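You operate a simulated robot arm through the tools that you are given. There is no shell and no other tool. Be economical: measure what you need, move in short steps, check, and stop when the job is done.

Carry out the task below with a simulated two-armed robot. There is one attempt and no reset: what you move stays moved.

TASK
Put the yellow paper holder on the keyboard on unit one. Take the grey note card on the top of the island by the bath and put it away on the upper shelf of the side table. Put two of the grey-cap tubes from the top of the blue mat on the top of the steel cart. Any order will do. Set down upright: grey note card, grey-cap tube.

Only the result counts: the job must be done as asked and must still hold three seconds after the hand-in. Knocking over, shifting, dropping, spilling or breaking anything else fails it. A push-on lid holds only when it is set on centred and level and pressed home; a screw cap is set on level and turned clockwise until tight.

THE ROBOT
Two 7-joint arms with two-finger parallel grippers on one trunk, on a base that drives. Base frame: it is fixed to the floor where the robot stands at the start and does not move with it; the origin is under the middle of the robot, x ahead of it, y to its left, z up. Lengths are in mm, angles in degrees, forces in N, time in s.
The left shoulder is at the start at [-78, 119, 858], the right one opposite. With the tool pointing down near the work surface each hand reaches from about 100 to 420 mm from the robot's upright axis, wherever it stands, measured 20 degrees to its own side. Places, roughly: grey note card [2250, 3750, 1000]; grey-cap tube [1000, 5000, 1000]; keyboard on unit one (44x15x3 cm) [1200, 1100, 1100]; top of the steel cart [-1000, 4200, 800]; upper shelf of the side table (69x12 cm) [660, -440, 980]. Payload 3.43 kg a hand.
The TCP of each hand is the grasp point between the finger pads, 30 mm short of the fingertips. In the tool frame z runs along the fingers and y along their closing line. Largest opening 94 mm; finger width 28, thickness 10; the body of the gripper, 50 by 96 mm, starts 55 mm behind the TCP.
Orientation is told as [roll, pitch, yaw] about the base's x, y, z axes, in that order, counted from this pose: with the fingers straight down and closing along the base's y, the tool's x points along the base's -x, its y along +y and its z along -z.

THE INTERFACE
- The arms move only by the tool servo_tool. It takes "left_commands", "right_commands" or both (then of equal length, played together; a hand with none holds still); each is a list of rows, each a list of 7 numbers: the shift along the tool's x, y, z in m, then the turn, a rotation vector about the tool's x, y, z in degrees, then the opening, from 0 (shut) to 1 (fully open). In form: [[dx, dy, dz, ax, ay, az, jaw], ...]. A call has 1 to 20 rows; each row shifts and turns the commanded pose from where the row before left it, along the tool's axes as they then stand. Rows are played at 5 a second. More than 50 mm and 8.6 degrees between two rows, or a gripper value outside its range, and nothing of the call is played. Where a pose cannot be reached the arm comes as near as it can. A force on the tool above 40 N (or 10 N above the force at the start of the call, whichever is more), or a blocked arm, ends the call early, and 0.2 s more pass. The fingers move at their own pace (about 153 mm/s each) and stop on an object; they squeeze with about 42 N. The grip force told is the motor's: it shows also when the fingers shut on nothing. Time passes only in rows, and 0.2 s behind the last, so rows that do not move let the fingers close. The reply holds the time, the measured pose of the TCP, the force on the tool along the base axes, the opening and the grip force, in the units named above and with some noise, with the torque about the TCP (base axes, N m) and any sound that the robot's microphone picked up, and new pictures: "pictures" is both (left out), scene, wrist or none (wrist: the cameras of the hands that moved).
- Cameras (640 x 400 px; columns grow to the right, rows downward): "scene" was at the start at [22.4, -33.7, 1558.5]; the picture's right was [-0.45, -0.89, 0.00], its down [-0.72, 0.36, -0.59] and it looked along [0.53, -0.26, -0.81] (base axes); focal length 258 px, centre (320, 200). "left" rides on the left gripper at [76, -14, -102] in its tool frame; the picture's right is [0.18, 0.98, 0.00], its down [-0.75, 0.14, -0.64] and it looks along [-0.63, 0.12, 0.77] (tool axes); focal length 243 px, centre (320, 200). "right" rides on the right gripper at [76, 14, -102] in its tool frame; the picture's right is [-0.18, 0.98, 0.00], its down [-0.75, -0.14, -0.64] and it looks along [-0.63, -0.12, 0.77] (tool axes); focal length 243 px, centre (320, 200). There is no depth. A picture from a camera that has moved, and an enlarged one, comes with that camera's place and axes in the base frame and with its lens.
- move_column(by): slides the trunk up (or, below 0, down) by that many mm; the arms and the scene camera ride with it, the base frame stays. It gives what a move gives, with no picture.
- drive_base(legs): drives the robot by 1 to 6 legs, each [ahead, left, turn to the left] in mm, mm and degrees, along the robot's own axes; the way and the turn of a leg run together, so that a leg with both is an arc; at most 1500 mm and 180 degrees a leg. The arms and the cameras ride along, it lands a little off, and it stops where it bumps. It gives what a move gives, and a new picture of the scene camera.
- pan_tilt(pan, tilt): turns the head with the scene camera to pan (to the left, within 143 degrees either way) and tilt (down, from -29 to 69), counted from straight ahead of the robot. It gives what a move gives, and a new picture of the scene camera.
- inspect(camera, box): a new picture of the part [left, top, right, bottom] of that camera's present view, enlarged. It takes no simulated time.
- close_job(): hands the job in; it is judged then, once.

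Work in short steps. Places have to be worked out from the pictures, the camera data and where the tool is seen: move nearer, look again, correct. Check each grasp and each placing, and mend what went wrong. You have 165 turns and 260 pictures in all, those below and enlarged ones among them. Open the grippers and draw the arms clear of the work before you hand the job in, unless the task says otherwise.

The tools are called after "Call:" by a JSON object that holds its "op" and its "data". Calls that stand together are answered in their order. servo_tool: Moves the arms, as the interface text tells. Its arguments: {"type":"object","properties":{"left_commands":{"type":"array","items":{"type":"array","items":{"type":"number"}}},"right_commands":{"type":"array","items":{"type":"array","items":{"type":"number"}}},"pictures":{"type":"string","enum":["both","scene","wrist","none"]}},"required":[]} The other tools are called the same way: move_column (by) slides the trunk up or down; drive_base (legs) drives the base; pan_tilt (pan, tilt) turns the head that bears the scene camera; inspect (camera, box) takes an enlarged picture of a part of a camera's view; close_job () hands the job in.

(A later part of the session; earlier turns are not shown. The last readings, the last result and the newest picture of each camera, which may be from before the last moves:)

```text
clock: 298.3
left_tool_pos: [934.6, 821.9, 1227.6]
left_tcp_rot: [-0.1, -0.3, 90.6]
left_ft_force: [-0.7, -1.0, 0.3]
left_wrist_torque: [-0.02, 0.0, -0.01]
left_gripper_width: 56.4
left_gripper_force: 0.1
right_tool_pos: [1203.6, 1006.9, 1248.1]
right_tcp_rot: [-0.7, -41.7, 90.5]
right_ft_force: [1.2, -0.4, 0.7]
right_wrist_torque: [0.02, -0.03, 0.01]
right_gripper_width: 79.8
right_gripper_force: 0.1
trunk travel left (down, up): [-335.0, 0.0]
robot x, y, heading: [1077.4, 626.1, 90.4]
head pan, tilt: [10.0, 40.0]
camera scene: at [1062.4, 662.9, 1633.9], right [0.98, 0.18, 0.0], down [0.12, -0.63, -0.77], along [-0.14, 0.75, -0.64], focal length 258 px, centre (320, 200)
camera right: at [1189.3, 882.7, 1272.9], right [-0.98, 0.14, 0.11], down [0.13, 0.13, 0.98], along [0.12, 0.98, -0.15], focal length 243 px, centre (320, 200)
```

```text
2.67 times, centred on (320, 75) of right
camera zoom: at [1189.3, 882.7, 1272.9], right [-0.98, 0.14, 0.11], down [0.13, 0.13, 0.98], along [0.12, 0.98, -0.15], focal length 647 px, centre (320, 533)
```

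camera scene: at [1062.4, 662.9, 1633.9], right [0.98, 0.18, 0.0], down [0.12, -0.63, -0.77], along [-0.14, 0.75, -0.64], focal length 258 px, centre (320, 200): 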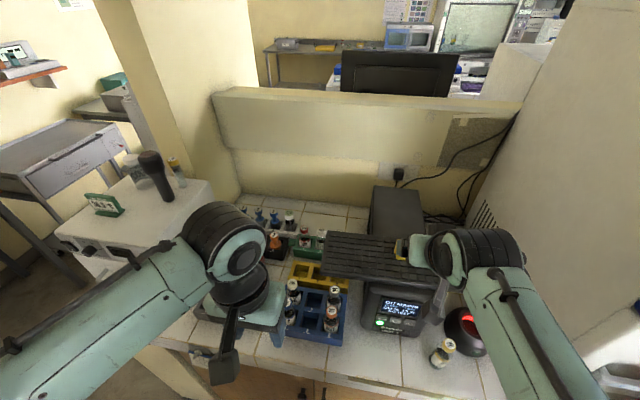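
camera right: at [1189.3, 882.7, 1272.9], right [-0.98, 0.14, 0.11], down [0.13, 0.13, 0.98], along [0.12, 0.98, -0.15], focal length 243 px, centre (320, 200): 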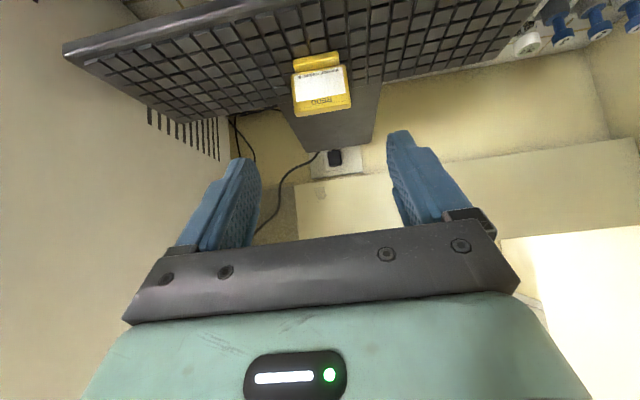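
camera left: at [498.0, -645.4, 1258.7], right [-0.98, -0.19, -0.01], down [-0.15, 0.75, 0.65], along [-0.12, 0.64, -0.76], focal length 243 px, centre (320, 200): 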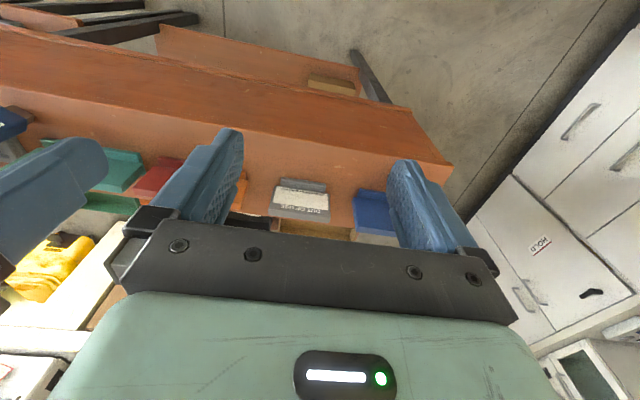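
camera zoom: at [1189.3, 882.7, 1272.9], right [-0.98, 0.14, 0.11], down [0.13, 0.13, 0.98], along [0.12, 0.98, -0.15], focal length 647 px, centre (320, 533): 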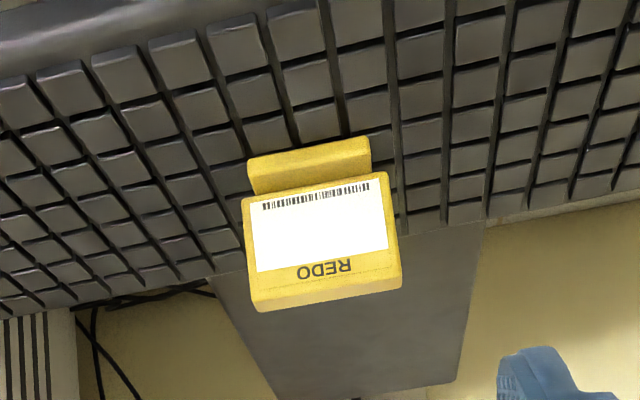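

The holder stands on the keyboard. Back the base away and verify, also glancing at the side table.

Call:
{"op": "drive_base", "data": {"legs": [[-230, 0, 0]]}}

Call:
{"op": "inspect", "data": {"camera": "scene", "box": [300, 130, 476, 240]}}

Call:
{"op": "pan_tilt", "data": {"pan": 140, "tilt": 45}}

```text
clock: 300.0
left_tool_pos: [936.0, 596.9, 1227.9]
left_tcp_rot: [-0.1, -0.2, 90.6]
left_ft_force: [0.0, -0.3, 0.1]
left_wrist_torque: [-0.03, -0.04, 0.01]
left_gripper_width: 56.0
left_gripper_force: 0.0
right_tool_pos: [1204.4, 782.8, 1248.5]
right_tcp_rot: [-0.7, -41.8, 90.5]
right_ft_force: [0.2, -0.4, -0.4]
right_wrist_torque: [0.03, 0.03, -0.01]
right_gripper_width: 79.9
right_gripper_force: 0.0
trunk travel left (down, up): [-335.0, 0.0]
robot x, y, heading: [1078.9, 395.2, 90.3]
head pan, tilt: [10.0, 40.0]
camera scene: at [1063.6, 438.1, 1634.1], right [0.98, 0.18, 0.0], down [0.11, -0.63, -0.77], along [-0.14, 0.75, -0.64], focal length 258 px, centre (320, 200)
```

scene: 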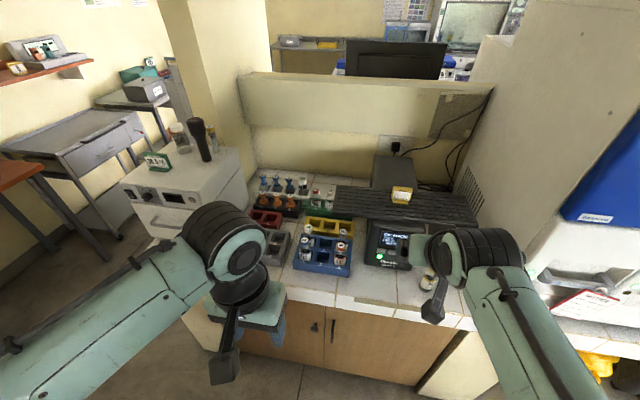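

```text
3.64 times, centred on (388, 185) of scene
camera zoom: at [1063.6, 438.1, 1634.1], right [0.98, 0.18, 0.0], down [0.11, -0.63, -0.77], along [-0.14, 0.75, -0.64], focal length 940 px, centre (73, 254)
```

zoom: 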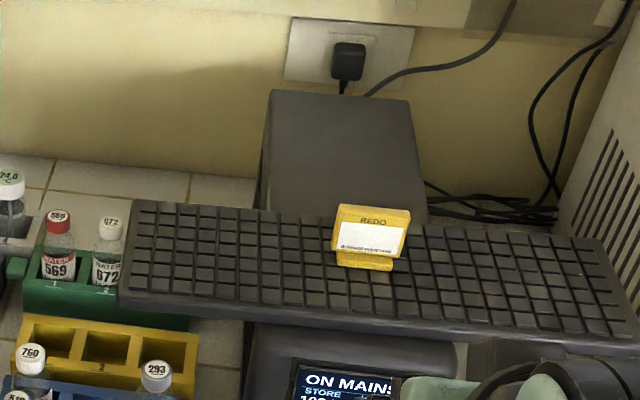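

```text
clock: 302.1
left_tool_pos: [934.5, 596.1, 1227.7]
left_tcp_rot: [0.0, -0.2, 90.6]
left_ft_force: [-0.3, 0.0, 0.9]
left_wrist_torque: [-0.01, -0.01, -0.01]
left_gripper_width: 56.4
left_gripper_force: 0.1
right_tool_pos: [1204.4, 782.8, 1247.8]
right_tcp_rot: [-0.7, -41.8, 90.4]
right_ft_force: [-0.1, -1.4, 0.2]
right_wrist_torque: [-0.01, -0.02, 0.0]
right_gripper_width: 80.2
right_gripper_force: 0.2
trunk travel left (down, up): [-335.0, 0.0]
robot x, y, heading: [1079.6, 400.1, 90.5]
head pan, tilt: [140.0, 45.0]
camera scene: at [1026.7, 291.3, 1626.7], right [-0.77, 0.64, 0.0], down [0.45, 0.54, -0.71], along [-0.45, -0.54, -0.71], focal length 258 px, centre (320, 200)
```

scene: 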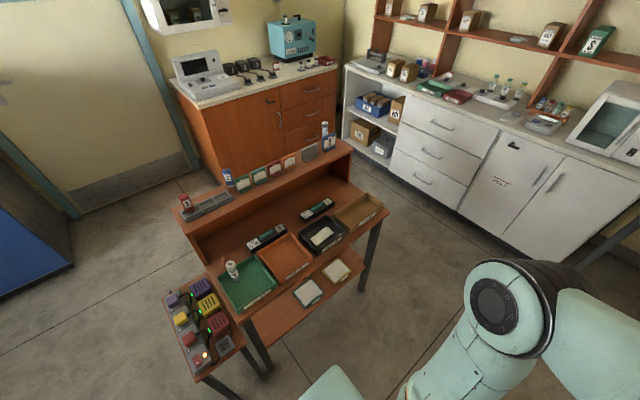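

Grey card stands on the upper shelf. There are framed papers on the table's lower shelf — check they aren't a yellow paper holder.

Call:
{"op": "inspect", "data": {"camera": "scene", "box": [260, 230, 380, 305]}}

Call:
{"op": "inspect", "data": {"camera": "scene", "box": [165, 110, 357, 230]}}

```text
5.33 times, centred on (320, 268) of scene
camera zoom: at [1026.7, 291.3, 1626.7], right [-0.77, 0.64, 0.0], down [0.45, 0.54, -0.71], along [-0.45, -0.54, -0.71], focal length 1378 px, centre (320, -160)
```

zoom: 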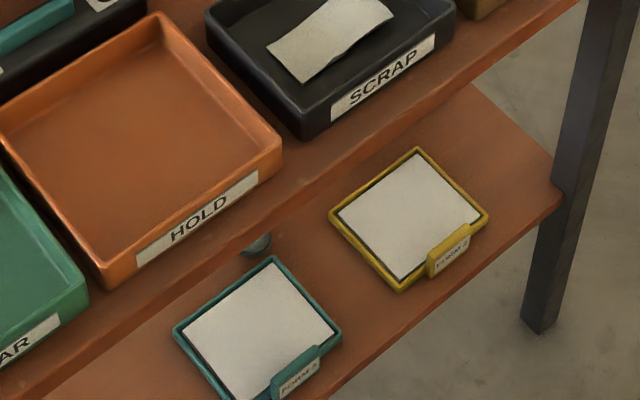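

```text
3.33 times, centred on (261, 170) of scene
camera zoom: at [1026.7, 291.3, 1626.7], right [-0.77, 0.64, 0.0], down [0.45, 0.54, -0.71], along [-0.45, -0.54, -0.71], focal length 861 px, centre (517, 300)
```

zoom: 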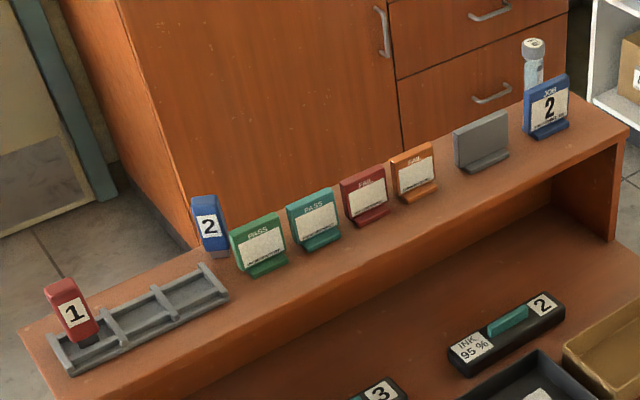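

The real yellow paper holder is the yellow form tray on the side table's lower shelf; the REDO card was the wrong item and must go back exactly where it stood (grip pose TCP (-1101,-506,913), pitch -42). First re-approach the keyboard.

Call:
{"op": "drive_base", "data": {"legs": [[228, 0, 0]]}}

```text
clock: 303.8
left_tool_pos: [934.8, 819.8, 1227.2]
left_tcp_rot: [-0.1, -0.1, 90.3]
left_ft_force: [-0.1, 0.9, 0.0]
left_wrist_torque: [0.01, 0.02, 0.01]
left_gripper_width: 56.7
left_gripper_force: 0.0
right_tool_pos: [1205.7, 1005.1, 1246.9]
right_tcp_rot: [-0.7, -41.8, 90.2]
right_ft_force: [-0.7, 0.2, -0.5]
right_wrist_torque: [0.03, -0.05, 0.02]
right_gripper_width: 79.8
right_gripper_force: 0.0
trunk travel left (down, up): [-335.0, 0.0]
robot x, y, heading: [1075.5, 623.6, 89.9]
head pan, tilt: [140.0, 45.0]
camera scene: at [1025.7, 515.3, 1626.5], right [-0.77, 0.64, 0.0], down [0.45, 0.54, -0.71], along [-0.45, -0.54, -0.71], focal length 258 px, centre (320, 200)
```

scene: 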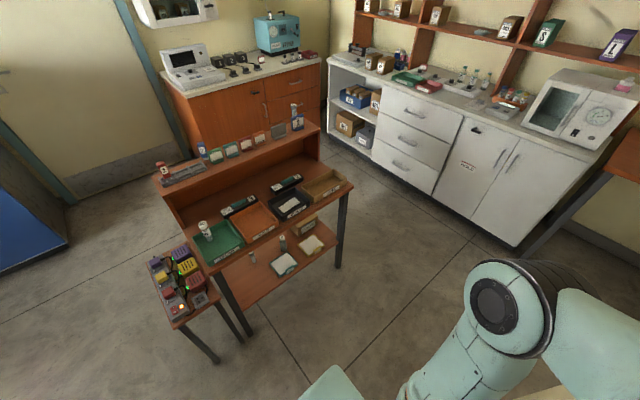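

Call:
{"op": "servo_tool", "data": {"right_commands": [[-0.004, 0.001, 0.04, 0, 0, 0, 0.85], [0, 0, 0.04, 0, 0, 0, 0.85], [0, 0, 0.035, 0, 0, 0, 0.85], [0, 0, 0.031, 0, 0, 0, 0.85], [0, 0, 0, 0, 0, 0, 0.85], [0, 0, 0, 0, 0, 0, 0.6], [0, 0, 0, 0, 0, 0, 0.35], [0, 0, 0, 0, 0, 0, 0.35]], "pictures": "wrist"}}

```text
clock: 305.6
left_tool_pos: [935.5, 820.5, 1227.9]
left_tcp_rot: [-0.2, -0.3, 90.4]
left_ft_force: [-0.6, -0.6, -0.6]
left_wrist_torque: [0.02, -0.01, 0.0]
left_gripper_width: 56.3
left_gripper_force: 0.1
right_tool_pos: [1205.5, 1105.2, 1140.4]
right_tcp_rot: [-0.7, -41.8, 90.4]
right_ft_force: [-0.6, 0.1, -0.5]
right_wrist_torque: [-0.02, -0.04, 0.03]
right_gripper_width: 58.7
right_gripper_force: 41.6
trunk travel left (down, up): [-335.0, 0.0]
robot x, y, heading: [1077.5, 621.7, 90.1]
head pan, tilt: [140.0, 45.0]
camera right: at [1190.8, 980.5, 1165.6], right [-0.98, 0.14, 0.11], down [0.13, 0.13, 0.98], along [0.12, 0.98, -0.15], focal length 243 px, centre (320, 200)
```

right: 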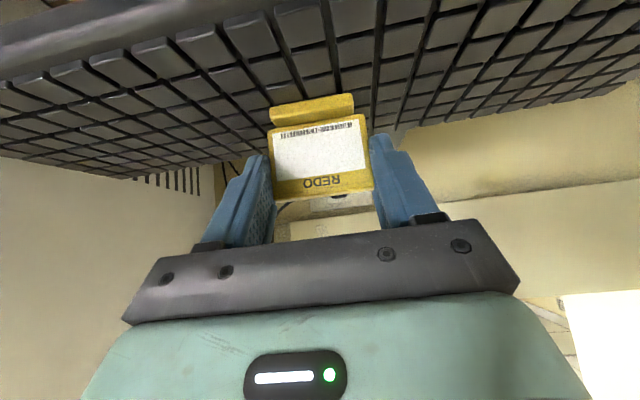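

Same grip regained. Lift off and back out.

Call:
{"op": "servo_tool", "data": {"right_commands": [[-0.004, 0, -0.005, 0, 0, 0, 0.35], [0, 0, -0.035, 0, 0, 0, 0.35], [0, 0, -0.04, 0, 0, 0, 0.35], [0, 0, -0.04, 0, 0, 0, 0.35], [0, 0, -0.03, 0, 0, 0, 0.35]], "pictures": "none"}}

Call:
{"op": "drive_base", "data": {"legs": [[-310, 0, 0], [0, 1230, 0], [0, 0, 90], [0, 840, 0]]}}

```text
clock: 306.8
left_tool_pos: [935.4, 820.7, 1228.9]
left_tcp_rot: [-0.2, -0.2, 90.4]
left_ft_force: [0.1, -0.3, -0.2]
left_wrist_torque: [0.01, 0.02, 0.0]
left_gripper_width: 56.6
left_gripper_force: 0.0
right_tool_pos: [1204.3, 1006.6, 1256.7]
right_tcp_rot: [-0.8, -41.8, 90.3]
right_ft_force: [0.1, 0.2, -0.3]
right_wrist_torque: [-0.01, 0.01, -0.01]
right_gripper_width: 58.6
right_gripper_force: 42.8
trunk travel left (down, up): [-335.0, 0.0]
robot x, y, heading: [1075.6, 625.4, 90.3]
head pan, tilt: [140.0, 45.0]
```

```text
clock: 330.8
left_tool_pos: [-343.8, -675.8, 1227.1]
left_tcp_rot: [-0.1, -0.2, -179.3]
left_ft_force: [-0.8, 0.0, 0.3]
left_wrist_torque: [-0.01, 0.01, 0.02]
left_gripper_width: 56.4
left_gripper_force: 0.1
right_tool_pos: [-533.4, -406.5, 1256.5]
right_tcp_rot: [-0.7, -41.8, -179.4]
right_ft_force: [0.4, 0.0, -0.5]
right_wrist_torque: [0.04, 0.01, -0.02]
right_gripper_width: 58.6
right_gripper_force: 41.3
trunk travel left (down, up): [-335.0, 0.0]
robot x, y, heading: [-149.5, -531.5, -179.6]
head pan, tilt: [140.0, 45.0]
camera scene: at [-39.5, -585.9, 1626.7], right [-0.64, -0.77, 0.0], down [-0.54, 0.45, -0.71], along [0.54, -0.45, -0.71], focal length 258 px, centre (320, 200)
```

scene: 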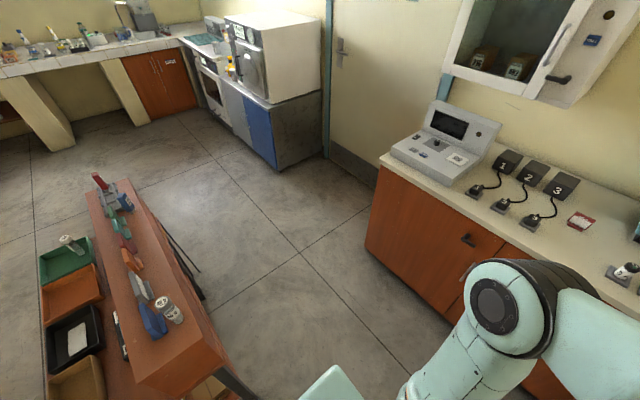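

Positioned right. Drive ahead until the base meets the counter.

Call:
{"op": "drive_base", "data": {"legs": [[330, 0, -0.4]]}}

```text
clock: 333.1
left_tool_pos: [-673.6, -675.0, 1226.0]
left_tcp_rot: [0.0, -0.1, -179.7]
left_ft_force: [-0.4, 0.2, -0.5]
left_wrist_torque: [0.0, -0.04, -0.02]
left_gripper_width: 56.4
left_gripper_force: 0.1
right_tool_pos: [-860.6, -406.9, 1255.8]
right_tcp_rot: [-0.7, -41.6, -179.7]
right_ft_force: [0.3, 0.7, -0.7]
right_wrist_torque: [0.0, -0.05, -0.03]
right_gripper_width: 58.6
right_gripper_force: 41.8
trunk travel left (down, up): [-335.0, 0.0]
robot x, y, heading: [-474.9, -533.4, 180.1]
head pan, tilt: [140.0, 45.0]
stopped in leg 1: the robot was blocked; the commanded pose is now the measured one
camera scene: at [-369.1, -587.5, 1627.1], right [-0.64, -0.77, 0.0], down [-0.54, 0.45, -0.71], along [0.54, -0.45, -0.71], focal length 258 px, centre (320, 200)
```

scene: 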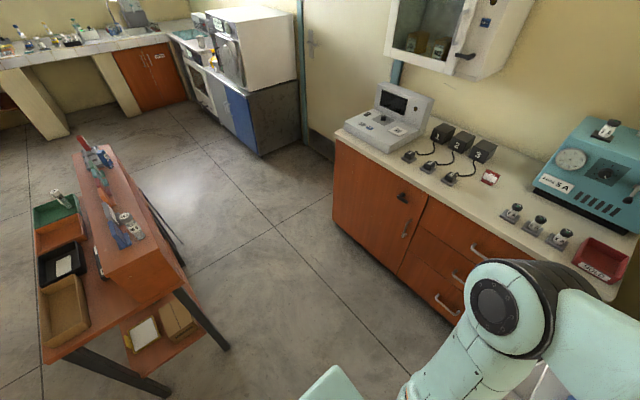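

Call:
{"op": "servo_tool", "data": {"right_commands": [[0.0098, 0.017, 0.0354, 0, 0, 0, 0.35], [0.0098, 0.017, 0.0354, 0, 0, 0, 0.35], [0.0098, 0.017, 0.0354, 0, 0, 0, 0.35], [0.0098, 0.017, 0.0354, 0, 0, 0, 0.35], [0.0098, 0.017, 0.0354, 0, 0, 0, 0.35], [0.0098, 0.016, 0.0354, 0, 0, 0, 0.35], [0, 0, 0, 0, 0, 0, 0.35]], "pictures": "wrist"}}

```text
clock: 334.7
left_tool_pos: [-671.8, -675.5, 1228.1]
left_tcp_rot: [0.0, -0.2, -179.7]
left_ft_force: [0.7, -0.1, -0.4]
left_wrist_torque: [0.0, -0.01, 0.03]
left_gripper_width: 56.4
left_gripper_force: 0.0
right_tool_pos: [-960.1, -504.6, 1056.8]
right_tcp_rot: [-0.6, -41.8, -179.8]
right_ft_force: [-0.3, 0.4, -0.1]
right_wrist_torque: [0.03, 0.0, 0.02]
right_gripper_width: 58.6
right_gripper_force: 42.0
trunk travel left (down, up): [-335.0, 0.0]
robot x, y, heading: [-472.9, -534.7, 180.0]
head pan, tilt: [140.0, 45.0]
camera right: at [-834.2, -519.4, 1081.8], right [-0.14, -0.98, 0.11], down [-0.13, 0.13, 0.98], along [-0.98, 0.12, -0.15], focal length 243 px, centre (320, 200)
```

right: 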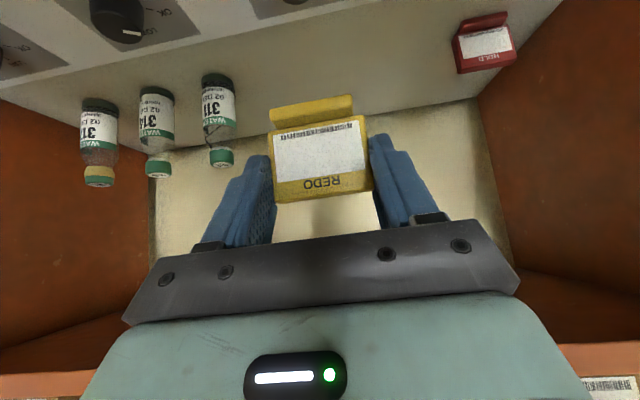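

Call:
{"op": "servo_tool", "data": {"right_commands": [[-0.004, 0.001, 0.0376, 0, 0, 0, 0.35], [-0.004, 0, 0.0376, 0, 0, 0, 0.35], [-0.004, 0, 0.0376, 0, 0, 0, 0.35], [-0.004, 0, 0.0376, 0, 0, 0, 0.35], [-0.0045, 0, 0.0376, 0, 0, 0, 0.35], [0, 0, 0, 0, 0, 0, 0.35]], "pictures": "wrist"}}

```text
clock: 336.1
left_tool_pos: [-670.7, -675.4, 1228.7]
left_tcp_rot: [0.0, -0.1, -179.6]
left_ft_force: [-0.4, -0.6, 0.1]
left_wrist_torque: [-0.02, 0.01, -0.04]
left_gripper_width: 56.2
left_gripper_force: 0.0
right_tool_pos: [-1098.6, -505.0, 931.0]
right_tcp_rot: [-0.8, -41.9, -179.6]
right_ft_force: [0.4, 0.9, -0.5]
right_wrist_torque: [0.0, -0.01, -0.01]
right_gripper_width: 58.6
right_gripper_force: 42.0
trunk travel left (down, up): [-335.0, 0.0]
robot x, y, heading: [-474.9, -533.9, 179.7]
head pan, tilt: [140.0, 45.0]
camera right: at [-974.0, -519.6, 954.5], right [-0.14, -0.98, 0.11], down [-0.13, 0.13, 0.98], along [-0.98, 0.12, -0.15], focal length 243 px, centre (320, 200)
```

right: 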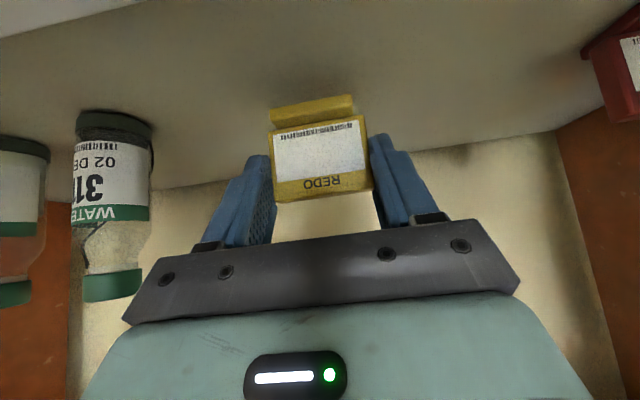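

Call:
{"op": "servo_tool", "data": {"right_commands": [[0.0036, 0.001, 0.006, 0, 0, 0, 0.35], [0.004, 0, 0.006, 0, 0, 0, 0.35], [0.0013, 0, 0.0015, 0, 0, 0, 0.35], [0, 0, 0, 0, 0, 0, 0.35]], "pictures": "none"}}

```text
clock: 337.1
left_tool_pos: [-670.9, -674.8, 1227.2]
left_tcp_rot: [0.0, -0.3, -179.6]
left_ft_force: [0.4, 0.3, -0.2]
left_wrist_torque: [0.0, -0.03, -0.02]
left_gripper_width: 56.6
left_gripper_force: 0.1
right_tool_pos: [-1101.6, -505.7, 914.5]
right_tcp_rot: [-0.6, -41.9, -179.7]
right_ft_force: [0.1, 0.0, -0.1]
right_wrist_torque: [0.01, 0.0, 0.03]
right_gripper_width: 58.5
right_gripper_force: 41.7
trunk travel left (down, up): [-335.0, 0.0]
robot x, y, heading: [-477.5, -539.5, 179.8]
head pan, tilt: [140.0, 45.0]
```

Call:
{"op": "servo_tool", "data": {"right_commands": [[0.0013, 0, 0.0015, 0, 0, 0, 0.35], [0, 0, 0, 0, 0, 0, 0.35]], "pictures": "none"}}

Call:
{"op": "servo_tool", "data": {"right_commands": [[0.0008, 0, 0.0009, 0, 0, 0, 0.35], [0, 0, 0, 0, 0, 0, 0.35]], "pictures": "wrist"}}

```text
clock: 337.7
left_tool_pos: [-671.5, -675.2, 1229.1]
left_tcp_rot: [-0.1, -0.3, -179.7]
left_ft_force: [0.1, 0.1, -0.8]
left_wrist_torque: [0.03, -0.04, 0.0]
left_gripper_width: 56.3
left_gripper_force: 0.1
right_tool_pos: [-1099.8, -506.6, 913.3]
right_tcp_rot: [-0.8, -41.8, -179.7]
right_ft_force: [-0.5, 0.3, -0.4]
right_wrist_torque: [0.01, -0.01, 0.0]
right_gripper_width: 58.5
right_gripper_force: 41.9
trunk travel left (down, up): [-335.0, 0.0]
robot x, y, heading: [-471.1, -532.9, 180.1]
head pan, tilt: [140.0, 45.0]
```

```text
clock: 338.3
left_tool_pos: [-671.8, -676.3, 1227.6]
left_tcp_rot: [0.0, -0.2, -179.7]
left_ft_force: [-0.4, -0.3, -0.1]
left_wrist_torque: [-0.02, -0.01, 0.01]
left_gripper_width: 56.3
left_gripper_force: 0.0
right_tool_pos: [-1100.5, -504.6, 911.5]
right_tcp_rot: [-0.7, -41.8, -179.8]
right_ft_force: [-0.4, -0.1, -0.7]
right_wrist_torque: [-0.01, -0.03, -0.01]
right_gripper_width: 58.6
right_gripper_force: 42.3
trunk travel left (down, up): [-335.0, 0.0]
robot x, y, heading: [-473.7, -534.6, 179.9]
head pan, tilt: [140.0, 45.0]
camera right: at [-975.2, -520.7, 936.1], right [-0.14, -0.98, 0.11], down [-0.13, 0.13, 0.98], along [-0.98, 0.12, -0.15], focal length 243 px, centre (320, 200)
```

right: 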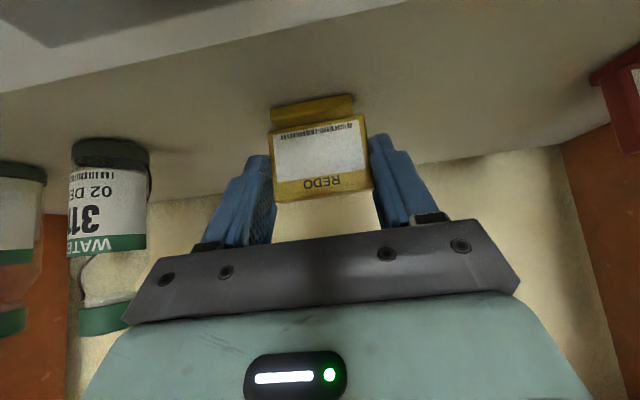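

Nearly identical view to the original. Continue down 1 mm steps to contact, then release.

Call:
{"op": "servo_tool", "data": {"right_commands": [[0.0008, 0, 0.0009, 0, 0, 0, 0.35], [0, 0, 0, 0, 0, 0, 0.35], [0.0008, 0, 0.0009, 0, 0, 0, 0.35], [0, 0, 0, 0, 0, 0, 0.35]], "pictures": "none"}}

```text
clock: 339.3
left_tool_pos: [-671.9, -675.0, 1227.9]
left_tcp_rot: [0.0, -0.1, -179.7]
left_ft_force: [-1.0, 0.5, -0.4]
left_wrist_torque: [-0.01, -0.02, -0.03]
left_gripper_width: 56.5
left_gripper_force: 0.1
right_tool_pos: [-1100.5, -507.0, 910.7]
right_tcp_rot: [-0.6, -42.1, -179.7]
right_ft_force: [-1.1, -0.7, 6.4]
right_wrist_torque: [-0.11, 0.31, 0.03]
right_gripper_width: 58.6
right_gripper_force: 41.7
trunk travel left (down, up): [-335.0, 0.0]
robot x, y, heading: [-475.8, -533.9, 180.1]
head pan, tilt: [140.0, 45.0]
```

Light contact. Release and back out along the tool axis.

Call:
{"op": "servo_tool", "data": {"right_commands": [[0, 0, 0, 0, 0, 0, 0.66], [0, 0, 0, 0, 0, 0, 0.85], [0, 0, 0, 0, 0, 0, 0.85], [0, 0, -0.01, 0, 0, 0, 0.85], [0, 0, -0.03, 0, 0, 0, 0.85], [0, 0, -0.04, 0, 0, 0, 0.85], [0, 0, -0.045, 0, 0, 0, 0.85], [0, 0, -0.045, 0, 0, 0, 0.85]], "pictures": "wrist"}}

```text
clock: 341.1
left_tool_pos: [-669.6, -675.8, 1227.4]
left_tcp_rot: [0.0, -0.2, -179.7]
left_ft_force: [0.7, 0.1, 0.0]
left_wrist_torque: [-0.02, 0.05, 0.02]
left_gripper_width: 56.1
left_gripper_force: 0.0
right_tool_pos: [-983.0, -506.0, 1038.9]
right_tcp_rot: [-0.7, -41.9, -179.8]
right_ft_force: [0.4, 0.2, 0.3]
right_wrist_torque: [0.0, 0.02, 0.0]
right_gripper_width: 80.1
right_gripper_force: 0.1
trunk travel left (down, up): [-335.0, 0.0]
robot x, y, heading: [-474.3, -529.8, 180.2]
head pan, tilt: [140.0, 45.0]
camera right: at [-859.5, -520.6, 1062.4], right [-0.14, -0.98, 0.11], down [-0.13, 0.13, 0.98], along [-0.98, 0.12, -0.15], focal length 243 px, centre (320, 200)
```

right: 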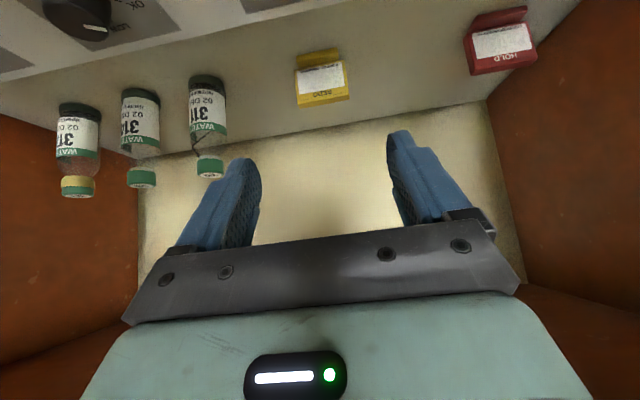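

REDO is back in place. Retrace the arm path outward, then back off.

Call:
{"op": "servo_tool", "data": {"right_commands": [[0, 0, -0.03, 0, 0, 0, 0.6], [-0.0098, -0.017, -0.0354, 0, 0, 0, 0.6], [-0.0098, -0.017, -0.0354, 0, 0, 0, 0.6], [-0.0098, -0.017, -0.0354, 0, 0, 0, 0.6], [-0.0098, -0.017, -0.0354, 0, 0, 0, 0.6], [-0.0098, -0.017, -0.0354, 0, 0, 0, 0.6]], "pictures": "none"}}

Call:
{"op": "drive_base", "data": {"legs": [[-300, 0, 0]]}}

Call:
{"op": "pan_tilt", "data": {"pan": -143, "tilt": 50}}

```text
clock: 342.5
left_tool_pos: [-670.6, -675.0, 1227.8]
left_tcp_rot: [-0.1, -0.3, -179.8]
left_ft_force: [-0.1, -1.2, 0.0]
left_wrist_torque: [-0.05, 0.0, -0.03]
left_gripper_width: 56.6
left_gripper_force: 0.1
right_tool_pos: [-885.2, -423.4, 1224.2]
right_tcp_rot: [-0.8, -41.8, -179.6]
right_ft_force: [0.0, -0.6, 0.3]
right_wrist_torque: [-0.01, 0.03, 0.03]
right_gripper_width: 56.4
right_gripper_force: 0.0
trunk travel left (down, up): [-335.0, 0.0]
robot x, y, heading: [-474.2, -532.9, 180.0]
head pan, tilt: [140.0, 45.0]
```

```text
clock: 344.5
left_tool_pos: [-374.3, -674.4, 1227.6]
left_tcp_rot: [0.1, -0.2, -179.4]
left_ft_force: [0.1, -0.3, 0.0]
left_wrist_torque: [0.04, -0.02, 0.02]
left_gripper_width: 56.5
left_gripper_force: 0.1
right_tool_pos: [-589.9, -423.2, 1223.9]
right_tcp_rot: [-0.6, -41.8, -179.6]
right_ft_force: [0.5, -0.2, 0.3]
right_wrist_torque: [-0.02, 0.01, 0.01]
right_gripper_width: 56.3
right_gripper_force: 0.0
trunk travel left (down, up): [-335.0, 0.0]
robot x, y, heading: [-175.9, -534.3, -179.8]
head pan, tilt: [140.0, 45.0]
camera scene: at [-70.0, -586.8, 1626.9], right [-0.64, -0.77, 0.0], down [-0.54, 0.45, -0.71], along [0.54, -0.45, -0.71], focal length 258 px, centre (320, 200)
```

scene: 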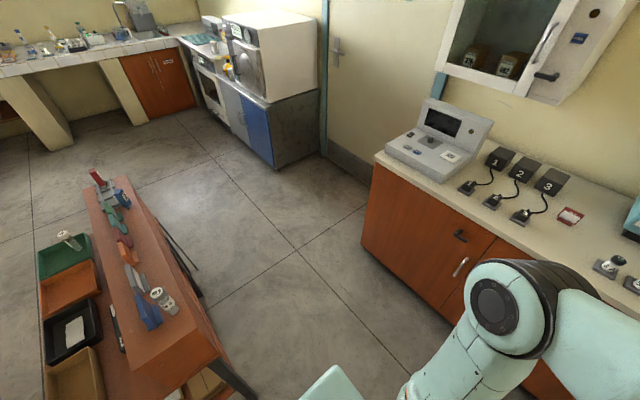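

```text
clock: 348.4
left_tool_pos: [-375.3, -675.5, 1227.5]
left_tcp_rot: [-0.1, -0.2, -179.5]
left_ft_force: [0.4, -0.3, -0.5]
left_wrist_torque: [-0.01, 0.01, -0.04]
left_gripper_width: 56.4
left_gripper_force: 0.0
right_tool_pos: [-587.9, -425.9, 1223.9]
right_tcp_rot: [-0.7, -41.8, -179.6]
right_ft_force: [-1.0, -0.2, 0.4]
right_wrist_torque: [0.0, -0.01, -0.04]
right_gripper_width: 56.3
right_gripper_force: 0.0
trunk travel left (down, up): [-335.0, 0.0]
robot x, y, heading: [-175.8, -533.5, -180.0]
head pan, tilt: [-143.0, 50.0]
camera scene: at [-70.6, -488.1, 1619.8], right [0.6, -0.8, 0.0], down [-0.61, -0.46, -0.64], along [0.51, 0.39, -0.77], focal length 258 px, centre (320, 200)
```

scene: 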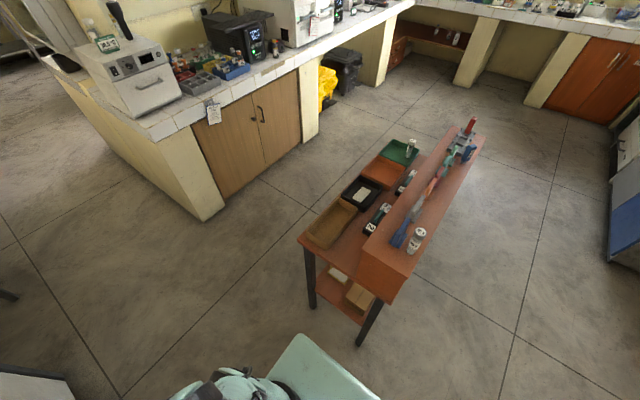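

Yellow tray is at about x 411–539, y -277..-168, z≈310, with a label tab at its north edge (x≈473). Drive to the north side of the table, facing it.

Call:
{"op": "drive_base", "data": {"legs": [[0, -1000, 0], [0, 0, 90], [0, 560, 0]]}}

Call:
{"op": "servo_tool", "data": {"right_commands": [[0, -0.02, -0.03, 0, 7, 0, 0.6], [0, -0.02, -0.03, 0, 7, 0, 0.6], [0.01, -0.02, -0.03, 0, 7, 0, 0.6], [0.02, 0, 0, 0, 7, 0, 0.6], [0.03, 0, 0, 0, 7, 0, 0.6], [0.03, 0, 0, 0, 7, 0, 0.6]], "pictures": "none"}}

Call:
{"op": "pan_tilt", "data": {"pan": 5, "tilt": 55}}

```text
clock: 366.2
left_tool_pos: [517.2, 261.5, 1227.8]
left_tcp_rot: [0.0, -0.1, -89.1]
left_ft_force: [0.1, 0.3, 0.1]
left_wrist_torque: [-0.02, 0.0, -0.02]
left_gripper_width: 56.5
left_gripper_force: 0.1
right_tool_pos: [267.9, 45.9, 1223.5]
right_tcp_rot: [-0.7, -41.9, -89.2]
right_ft_force: [0.0, 0.0, -0.5]
right_wrist_torque: [0.03, 0.0, 0.01]
right_gripper_width: 56.5
right_gripper_force: 0.1
trunk travel left (down, up): [-335.0, 0.0]
robot x, y, heading: [372.7, 456.9, -89.5]
head pan, tilt: [-143.0, 50.0]
camera scene: at [327.5, 562.0, 1619.8], right [0.79, 0.61, 0.0], down [0.47, -0.61, -0.64], along [-0.39, 0.51, -0.77], focal length 258 px, centre (320, 200)
```

scene: 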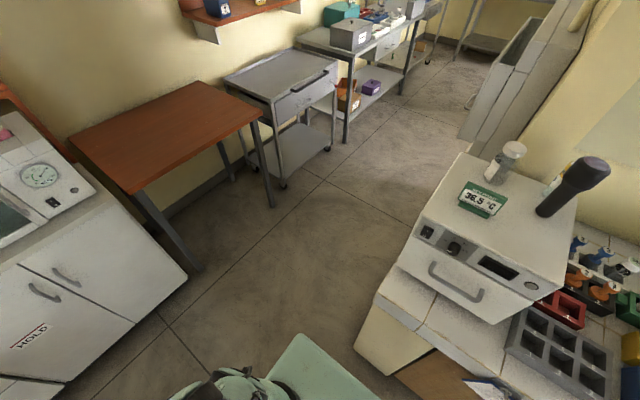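

```text
clock: 367.6
left_tool_pos: [516.7, 262.2, 1228.4]
left_tcp_rot: [0.0, -0.2, -89.1]
left_ft_force: [-0.2, 0.3, -0.7]
left_wrist_torque: [-0.02, -0.02, 0.02]
left_gripper_width: 56.2
left_gripper_force: 0.1
right_tool_pos: [206.4, 182.2, 1274.5]
right_tcp_rot: [-0.4, 0.3, -89.8]
right_ft_force: [-0.2, 1.2, -0.2]
right_wrist_torque: [0.0, 0.01, -0.01]
right_gripper_width: 56.3
right_gripper_force: 0.1
trunk travel left (down, up): [-335.0, 0.0]
robot x, y, heading: [373.1, 457.3, -89.3]
head pan, tilt: [-143.0, 50.0]
```

```text
clock: 369.9
left_tool_pos: [517.6, 261.2, 1227.8]
left_tcp_rot: [0.0, -0.3, -89.1]
left_ft_force: [-0.2, 0.0, -0.3]
left_wrist_torque: [0.03, -0.01, -0.04]
left_gripper_width: 56.2
left_gripper_force: 0.0
right_tool_pos: [206.9, 182.3, 1275.2]
right_tcp_rot: [-0.6, 0.1, -89.6]
right_ft_force: [0.1, -0.5, -0.8]
right_wrist_torque: [0.0, -0.03, 0.03]
right_gripper_width: 56.7
right_gripper_force: 0.0
trunk travel left (down, up): [-335.0, 0.0]
robot x, y, heading: [373.6, 457.9, -89.3]
head pan, tilt: [5.0, 55.0]
camera scene: at [381.4, 429.2, 1613.3], right [-1.0, -0.1, 0.0], down [-0.08, 0.82, -0.57], along [0.06, -0.57, -0.82], focal length 258 px, centre (320, 200)
```

scene: 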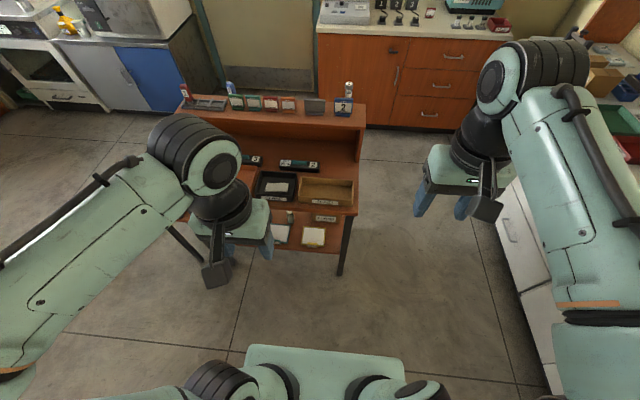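

Lower the trunk 250 mm and take a zoomed view of the tray.

Call:
{"op": "move_column", "data": {"by": -250}}

Call:
{"op": "inspect", "data": {"camera": "scene", "box": [260, 190, 388, 270]}}

```text
clock: 372.5
left_tool_pos: [517.6, 262.8, 978.0]
left_tcp_rot: [-0.1, -0.2, -89.0]
left_ft_force: [0.5, -0.2, 0.4]
left_wrist_torque: [-0.01, 0.02, 0.04]
left_gripper_width: 56.5
left_gripper_force: 0.0
right_tool_pos: [206.5, 182.6, 1025.8]
right_tcp_rot: [-0.5, 0.2, -89.6]
right_ft_force: [-0.2, -0.4, -0.5]
right_wrist_torque: [-0.03, 0.0, 0.0]
right_gripper_width: 56.3
right_gripper_force: 0.0
trunk travel left (down, up): [-85.0, 250.0]
robot x, y, heading: [376.5, 455.3, -89.5]
head pan, tilt: [5.0, 55.0]
```

```text
5.00 times, centred on (324, 230) of scene
camera zoom: at [381.8, 402.7, 1355.5], right [-1.0, -0.1, 0.0], down [-0.08, 0.82, -0.57], along [0.06, -0.57, -0.82], focal length 1292 px, centre (300, 50)
```

zoom: 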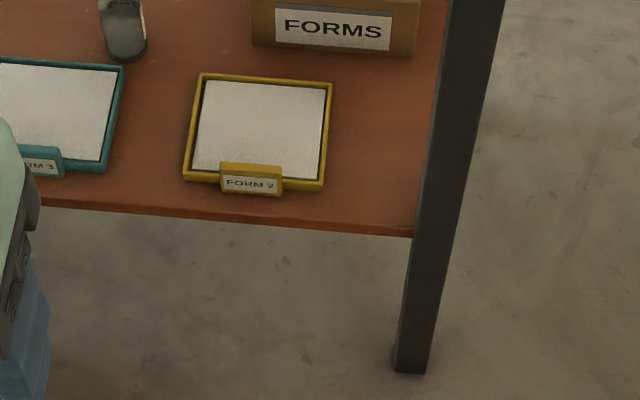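

Tray ≈ x 419–549, y -267..-156, shelf z≈330, tab at (484,-152). With the left hand: move forward a bit, turn the gripper 90° and descend in front of the desk.

Call:
{"op": "servo_tool", "data": {"left_commands": [[-0.035, 0, 0, 0, 0, 0, 0.7], [-0.035, 0, 0, 0, 0, 0, 0.7], [0, 0, 0.044, 0, 0, -7.5, 0.7], [0, 0, 0.044, 0, 0, -7.5, 0.7], [0, 0, 0.044, 0, 0, -7.5, 0.7], [0, 0, 0.044, 0, 0, -7.5, 0.7], [0, 0, 0.044, 0, 0, -7.5, 0.7], [0, 0, 0.044, 0, 0, -7.5, 0.7], [0, 0, 0.044, 0, 0, -7.5, 0.7], [0, 0, 0.044, 0, 0, -7.5, 0.7], [0, 0, 0.044, 0, 0, -7.5, 0.7], [0, 0, 0.044, 0, 0, -7.5, 0.7], [0, 0, 0.044, 0, 0, -7.5, 0.7], [0, 0, 0.044, 0, 0, -7.5, 0.7], [0, 0, 0, 0, 0, 0, 0.7]], "pictures": "both"}}

```text
clock: 375.7
left_tool_pos: [517.9, 190.3, 449.0]
left_tcp_rot: [-0.3, 0.0, 1.0]
left_ft_force: [-0.2, -0.2, 0.4]
left_wrist_torque: [0.0, -0.03, 0.02]
left_gripper_width: 65.9
left_gripper_force: 0.2
right_tool_pos: [206.9, 182.8, 1024.6]
right_tcp_rot: [-0.4, 0.2, -89.6]
right_ft_force: [0.4, 0.0, -0.2]
right_wrist_torque: [0.01, -0.01, -0.01]
right_gripper_width: 56.5
right_gripper_force: 0.0
trunk travel left (down, up): [-85.0, 250.0]
robot x, y, heading: [371.4, 456.9, -89.3]
head pan, tilt: [5.0, 55.0]
camera scene: at [381.8, 402.7, 1355.4], right [-1.0, -0.1, 0.0], down [-0.08, 0.82, -0.57], along [0.06, -0.57, -0.82], focal length 258 px, centre (320, 200)
camera left: at [442.3, 175.0, 551.4], right [-0.2, 0.98, 0.0], down [0.75, 0.16, 0.64], along [0.63, 0.13, -0.77], focal length 243 px, centre (320, 200)
```

scene: 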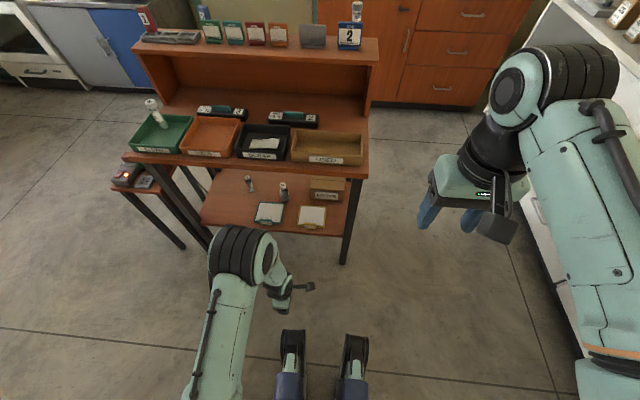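
left: 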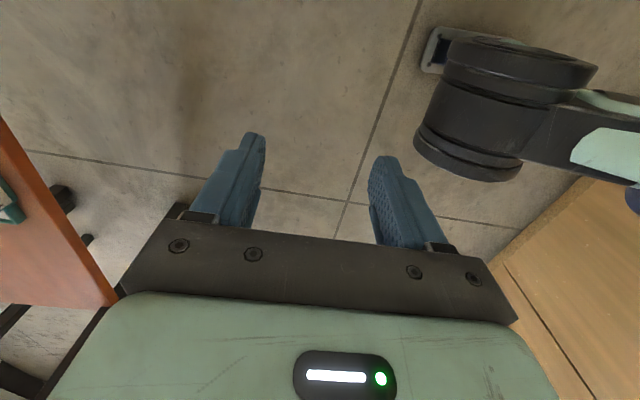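

Works well. Desk top is ~860 high, so the low arm should pass underneath. Drive forward in two stages.

Call:
{"op": "drive_base", "data": {"legs": [[200, -32, -0.7]]}}

Call:
{"op": "inspect", "data": {"camera": "left", "box": [0, 0, 640, 400]}}

```text
clock: 377.3
left_tool_pos: [482.4, -8.6, 448.7]
left_tcp_rot: [-0.1, 0.0, 0.1]
left_ft_force: [0.6, -0.7, -0.4]
left_wrist_torque: [0.03, 0.0, 0.02]
left_gripper_width: 65.8
left_gripper_force: 0.2
right_tool_pos: [172.4, -13.0, 1025.8]
right_tcp_rot: [-0.5, 0.1, -90.3]
right_ft_force: [-0.7, -0.4, -0.3]
right_wrist_torque: [0.02, 0.0, 0.02]
right_gripper_width: 56.4
right_gripper_force: 0.2
trunk travel left (down, up): [-85.0, 250.0]
robot x, y, heading: [340.2, 259.2, -90.0]
head pan, tilt: [5.0, 55.0]
camera scene: at [349.9, 205.1, 1355.4], right [-1.0, -0.09, 0.0], down [-0.07, 0.82, -0.57], along [0.05, -0.57, -0.82], focal length 258 px, centre (320, 200)
```

scene: 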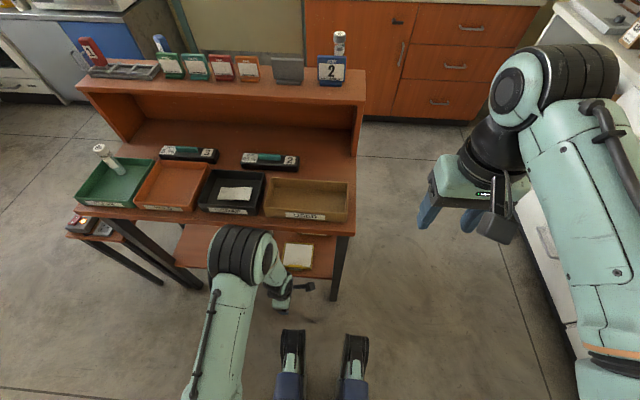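

```text
1.00 times, centred on (320, 200) of left (not enlarged: the box is as wide or as high as the picture)
camera zoom: at [407.7, -22.5, 551.6], right [-0.19, 0.98, 0.0], down [0.75, 0.15, 0.64], along [0.63, 0.12, -0.77], focal length 243 px, centre (320, 200)
```

zoom: 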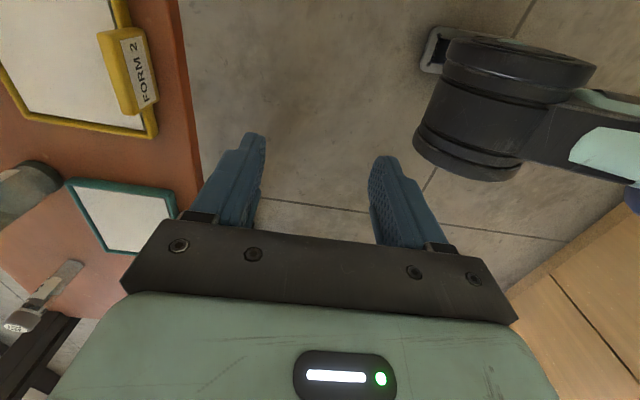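

Clear view: tab x 452–508, y≈-148..-168. Drive another 148 mm to bring the gripper over the tab.

Call:
{"op": "drive_base", "data": {"legs": [[148, 0, 0]]}}

Call:
{"op": "inspect", "data": {"camera": "left", "box": [0, 0, 640, 400]}}

```text
clock: 378.4
left_tool_pos: [483.8, -62.7, 450.2]
left_tcp_rot: [2.1, 0.0, 0.2]
left_ft_force: [-0.1, -0.6, -0.5]
left_wrist_torque: [0.04, 0.02, 0.02]
left_gripper_width: 66.1
left_gripper_force: 0.0
right_tool_pos: [173.2, -88.6, 1025.8]
right_tcp_rot: [-0.3, 0.0, -90.0]
right_ft_force: [0.4, 0.0, 0.1]
right_wrist_torque: [0.01, -0.03, 0.02]
right_gripper_width: 56.4
right_gripper_force: 0.0
trunk travel left (down, up): [-85.0, 250.0]
robot x, y, heading: [344.4, 181.7, -90.0]
head pan, tilt: [5.0, 55.0]
stopped in leg 1: the robot was blocked; the commanded pose is now the measured one
camera scene: at [349.9, 132.0, 1355.6], right [-1.0, -0.09, 0.0], down [-0.07, 0.81, -0.58], along [0.05, -0.57, -0.82], focal length 258 px, centre (320, 200)
```

scene: 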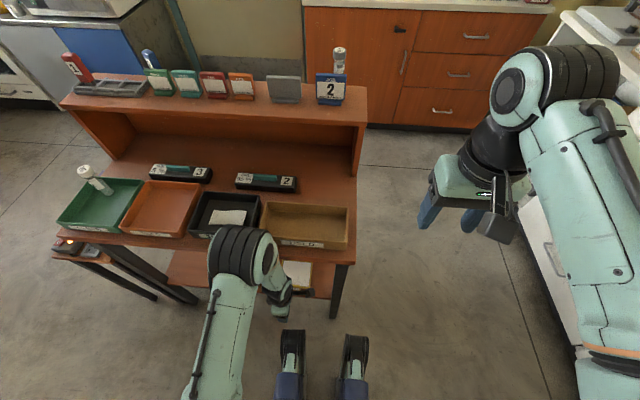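

```text
1.00 times, centred on (320, 200) of left (not enlarged: the box is as wide or as high as the picture)
camera zoom: at [407.7, -80.7, 551.7], right [-0.19, 0.98, 0.04], down [0.75, 0.12, 0.65], along [0.63, 0.15, -0.76], focal length 243 px, centre (320, 200)
```

zoom: 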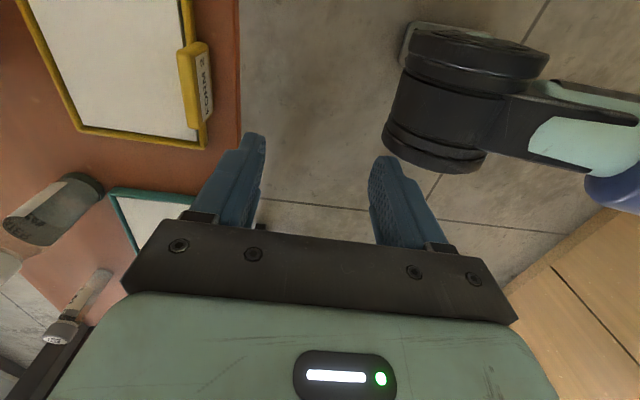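

Blocked: the left wrist touched the desk edge. Back off, lower the trunk fully, and carry the hand lower (TCP z≈392, just above the tab).

Call:
{"op": "drive_base", "data": {"legs": [[-70, 0, 0]]}}

Call:
{"op": "move_column", "data": {"by": -85}}

Call:
{"op": "servo_tool", "data": {"left_commands": [[0, 0, -0.015, 0, 0, 0, 0.7], [0, 0, -0.013, 0, 0, 0, 0.7], [0, 0, 0, 0, 0, 0, 0.7]], "pictures": "both"}}

```text
clock: 379.4
left_tool_pos: [483.9, 2.5, 448.8]
left_tcp_rot: [2.3, 0.1, 0.3]
left_ft_force: [1.0, 0.3, 0.1]
left_wrist_torque: [0.01, 0.03, -0.03]
left_gripper_width: 65.9
left_gripper_force: 0.0
right_tool_pos: [172.6, -24.4, 1025.9]
right_tcp_rot: [-0.6, 0.3, -90.2]
right_ft_force: [-0.1, 0.3, -0.3]
right_wrist_torque: [-0.02, 0.01, 0.0]
right_gripper_width: 56.3
right_gripper_force: 0.0
trunk travel left (down, up): [-85.0, 250.0]
robot x, y, heading: [341.6, 251.4, -89.7]
head pan, tilt: [5.0, 55.0]
camera scene: at [350.0, 196.5, 1355.4], right [-1.0, -0.09, 0.0], down [-0.07, 0.82, -0.57], along [0.05, -0.57, -0.82], focal length 258 px, centre (320, 200)
```

scene: 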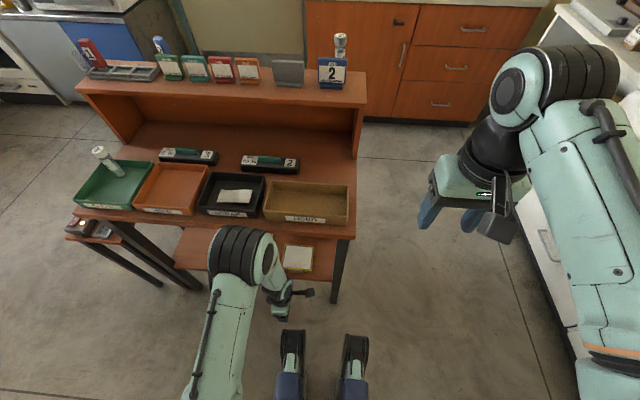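

```text
clock: 380.7
left_tool_pos: [484.9, 3.3, 364.3]
left_tcp_rot: [2.3, 0.0, 0.0]
left_ft_force: [-0.1, -0.5, 0.1]
left_wrist_torque: [-0.02, -0.01, -0.02]
left_gripper_width: 65.8
left_gripper_force: 0.1
right_tool_pos: [171.8, -23.3, 939.8]
right_tcp_rot: [-0.5, 0.3, -90.2]
right_ft_force: [-0.3, -1.1, -0.1]
right_wrist_torque: [0.02, 0.01, 0.0]
right_gripper_width: 56.5
right_gripper_force: 0.0
trunk travel left (down, up): [0.0, 335.0]
robot x, y, heading: [341.8, 255.4, -89.8]
head pan, tilt: [5.0, 55.0]
```

```text
clock: 381.5
left_tool_pos: [482.1, 2.5, 391.0]
left_tcp_rot: [2.3, 0.0, 0.3]
left_ft_force: [0.5, -0.4, 0.1]
left_wrist_torque: [-0.01, 0.01, -0.01]
left_gripper_width: 66.0
left_gripper_force: 0.0
right_tool_pos: [173.1, -23.7, 939.9]
right_tcp_rot: [-0.5, 0.2, -90.3]
right_ft_force: [-0.3, 0.3, 0.7]
right_wrist_torque: [-0.01, 0.01, -0.03]
right_gripper_width: 56.5
right_gripper_force: 0.1
trunk travel left (down, up): [0.0, 335.0]
robot x, y, heading: [340.1, 251.2, -90.1]
head pan, tilt: [5.0, 55.0]
camera scene: at [350.1, 172.3, 1272.9], right [-1.0, -0.09, 0.0], down [-0.07, 0.82, -0.57], along [0.05, -0.57, -0.82], focal length 258 px, centre (320, 200)
camera left: at [406.0, -15.5, 492.7], right [-0.19, 0.98, 0.04], down [0.75, 0.12, 0.65], along [0.63, 0.15, -0.76], focal length 243 px, centre (320, 200)
```

scene: 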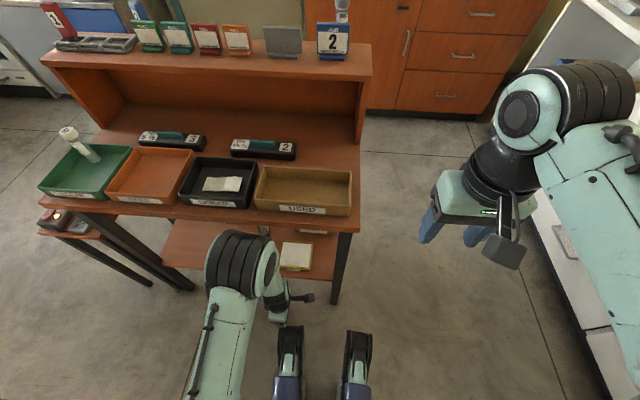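
left: 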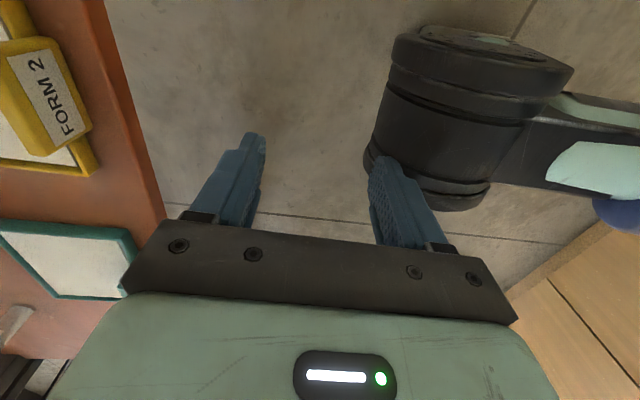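

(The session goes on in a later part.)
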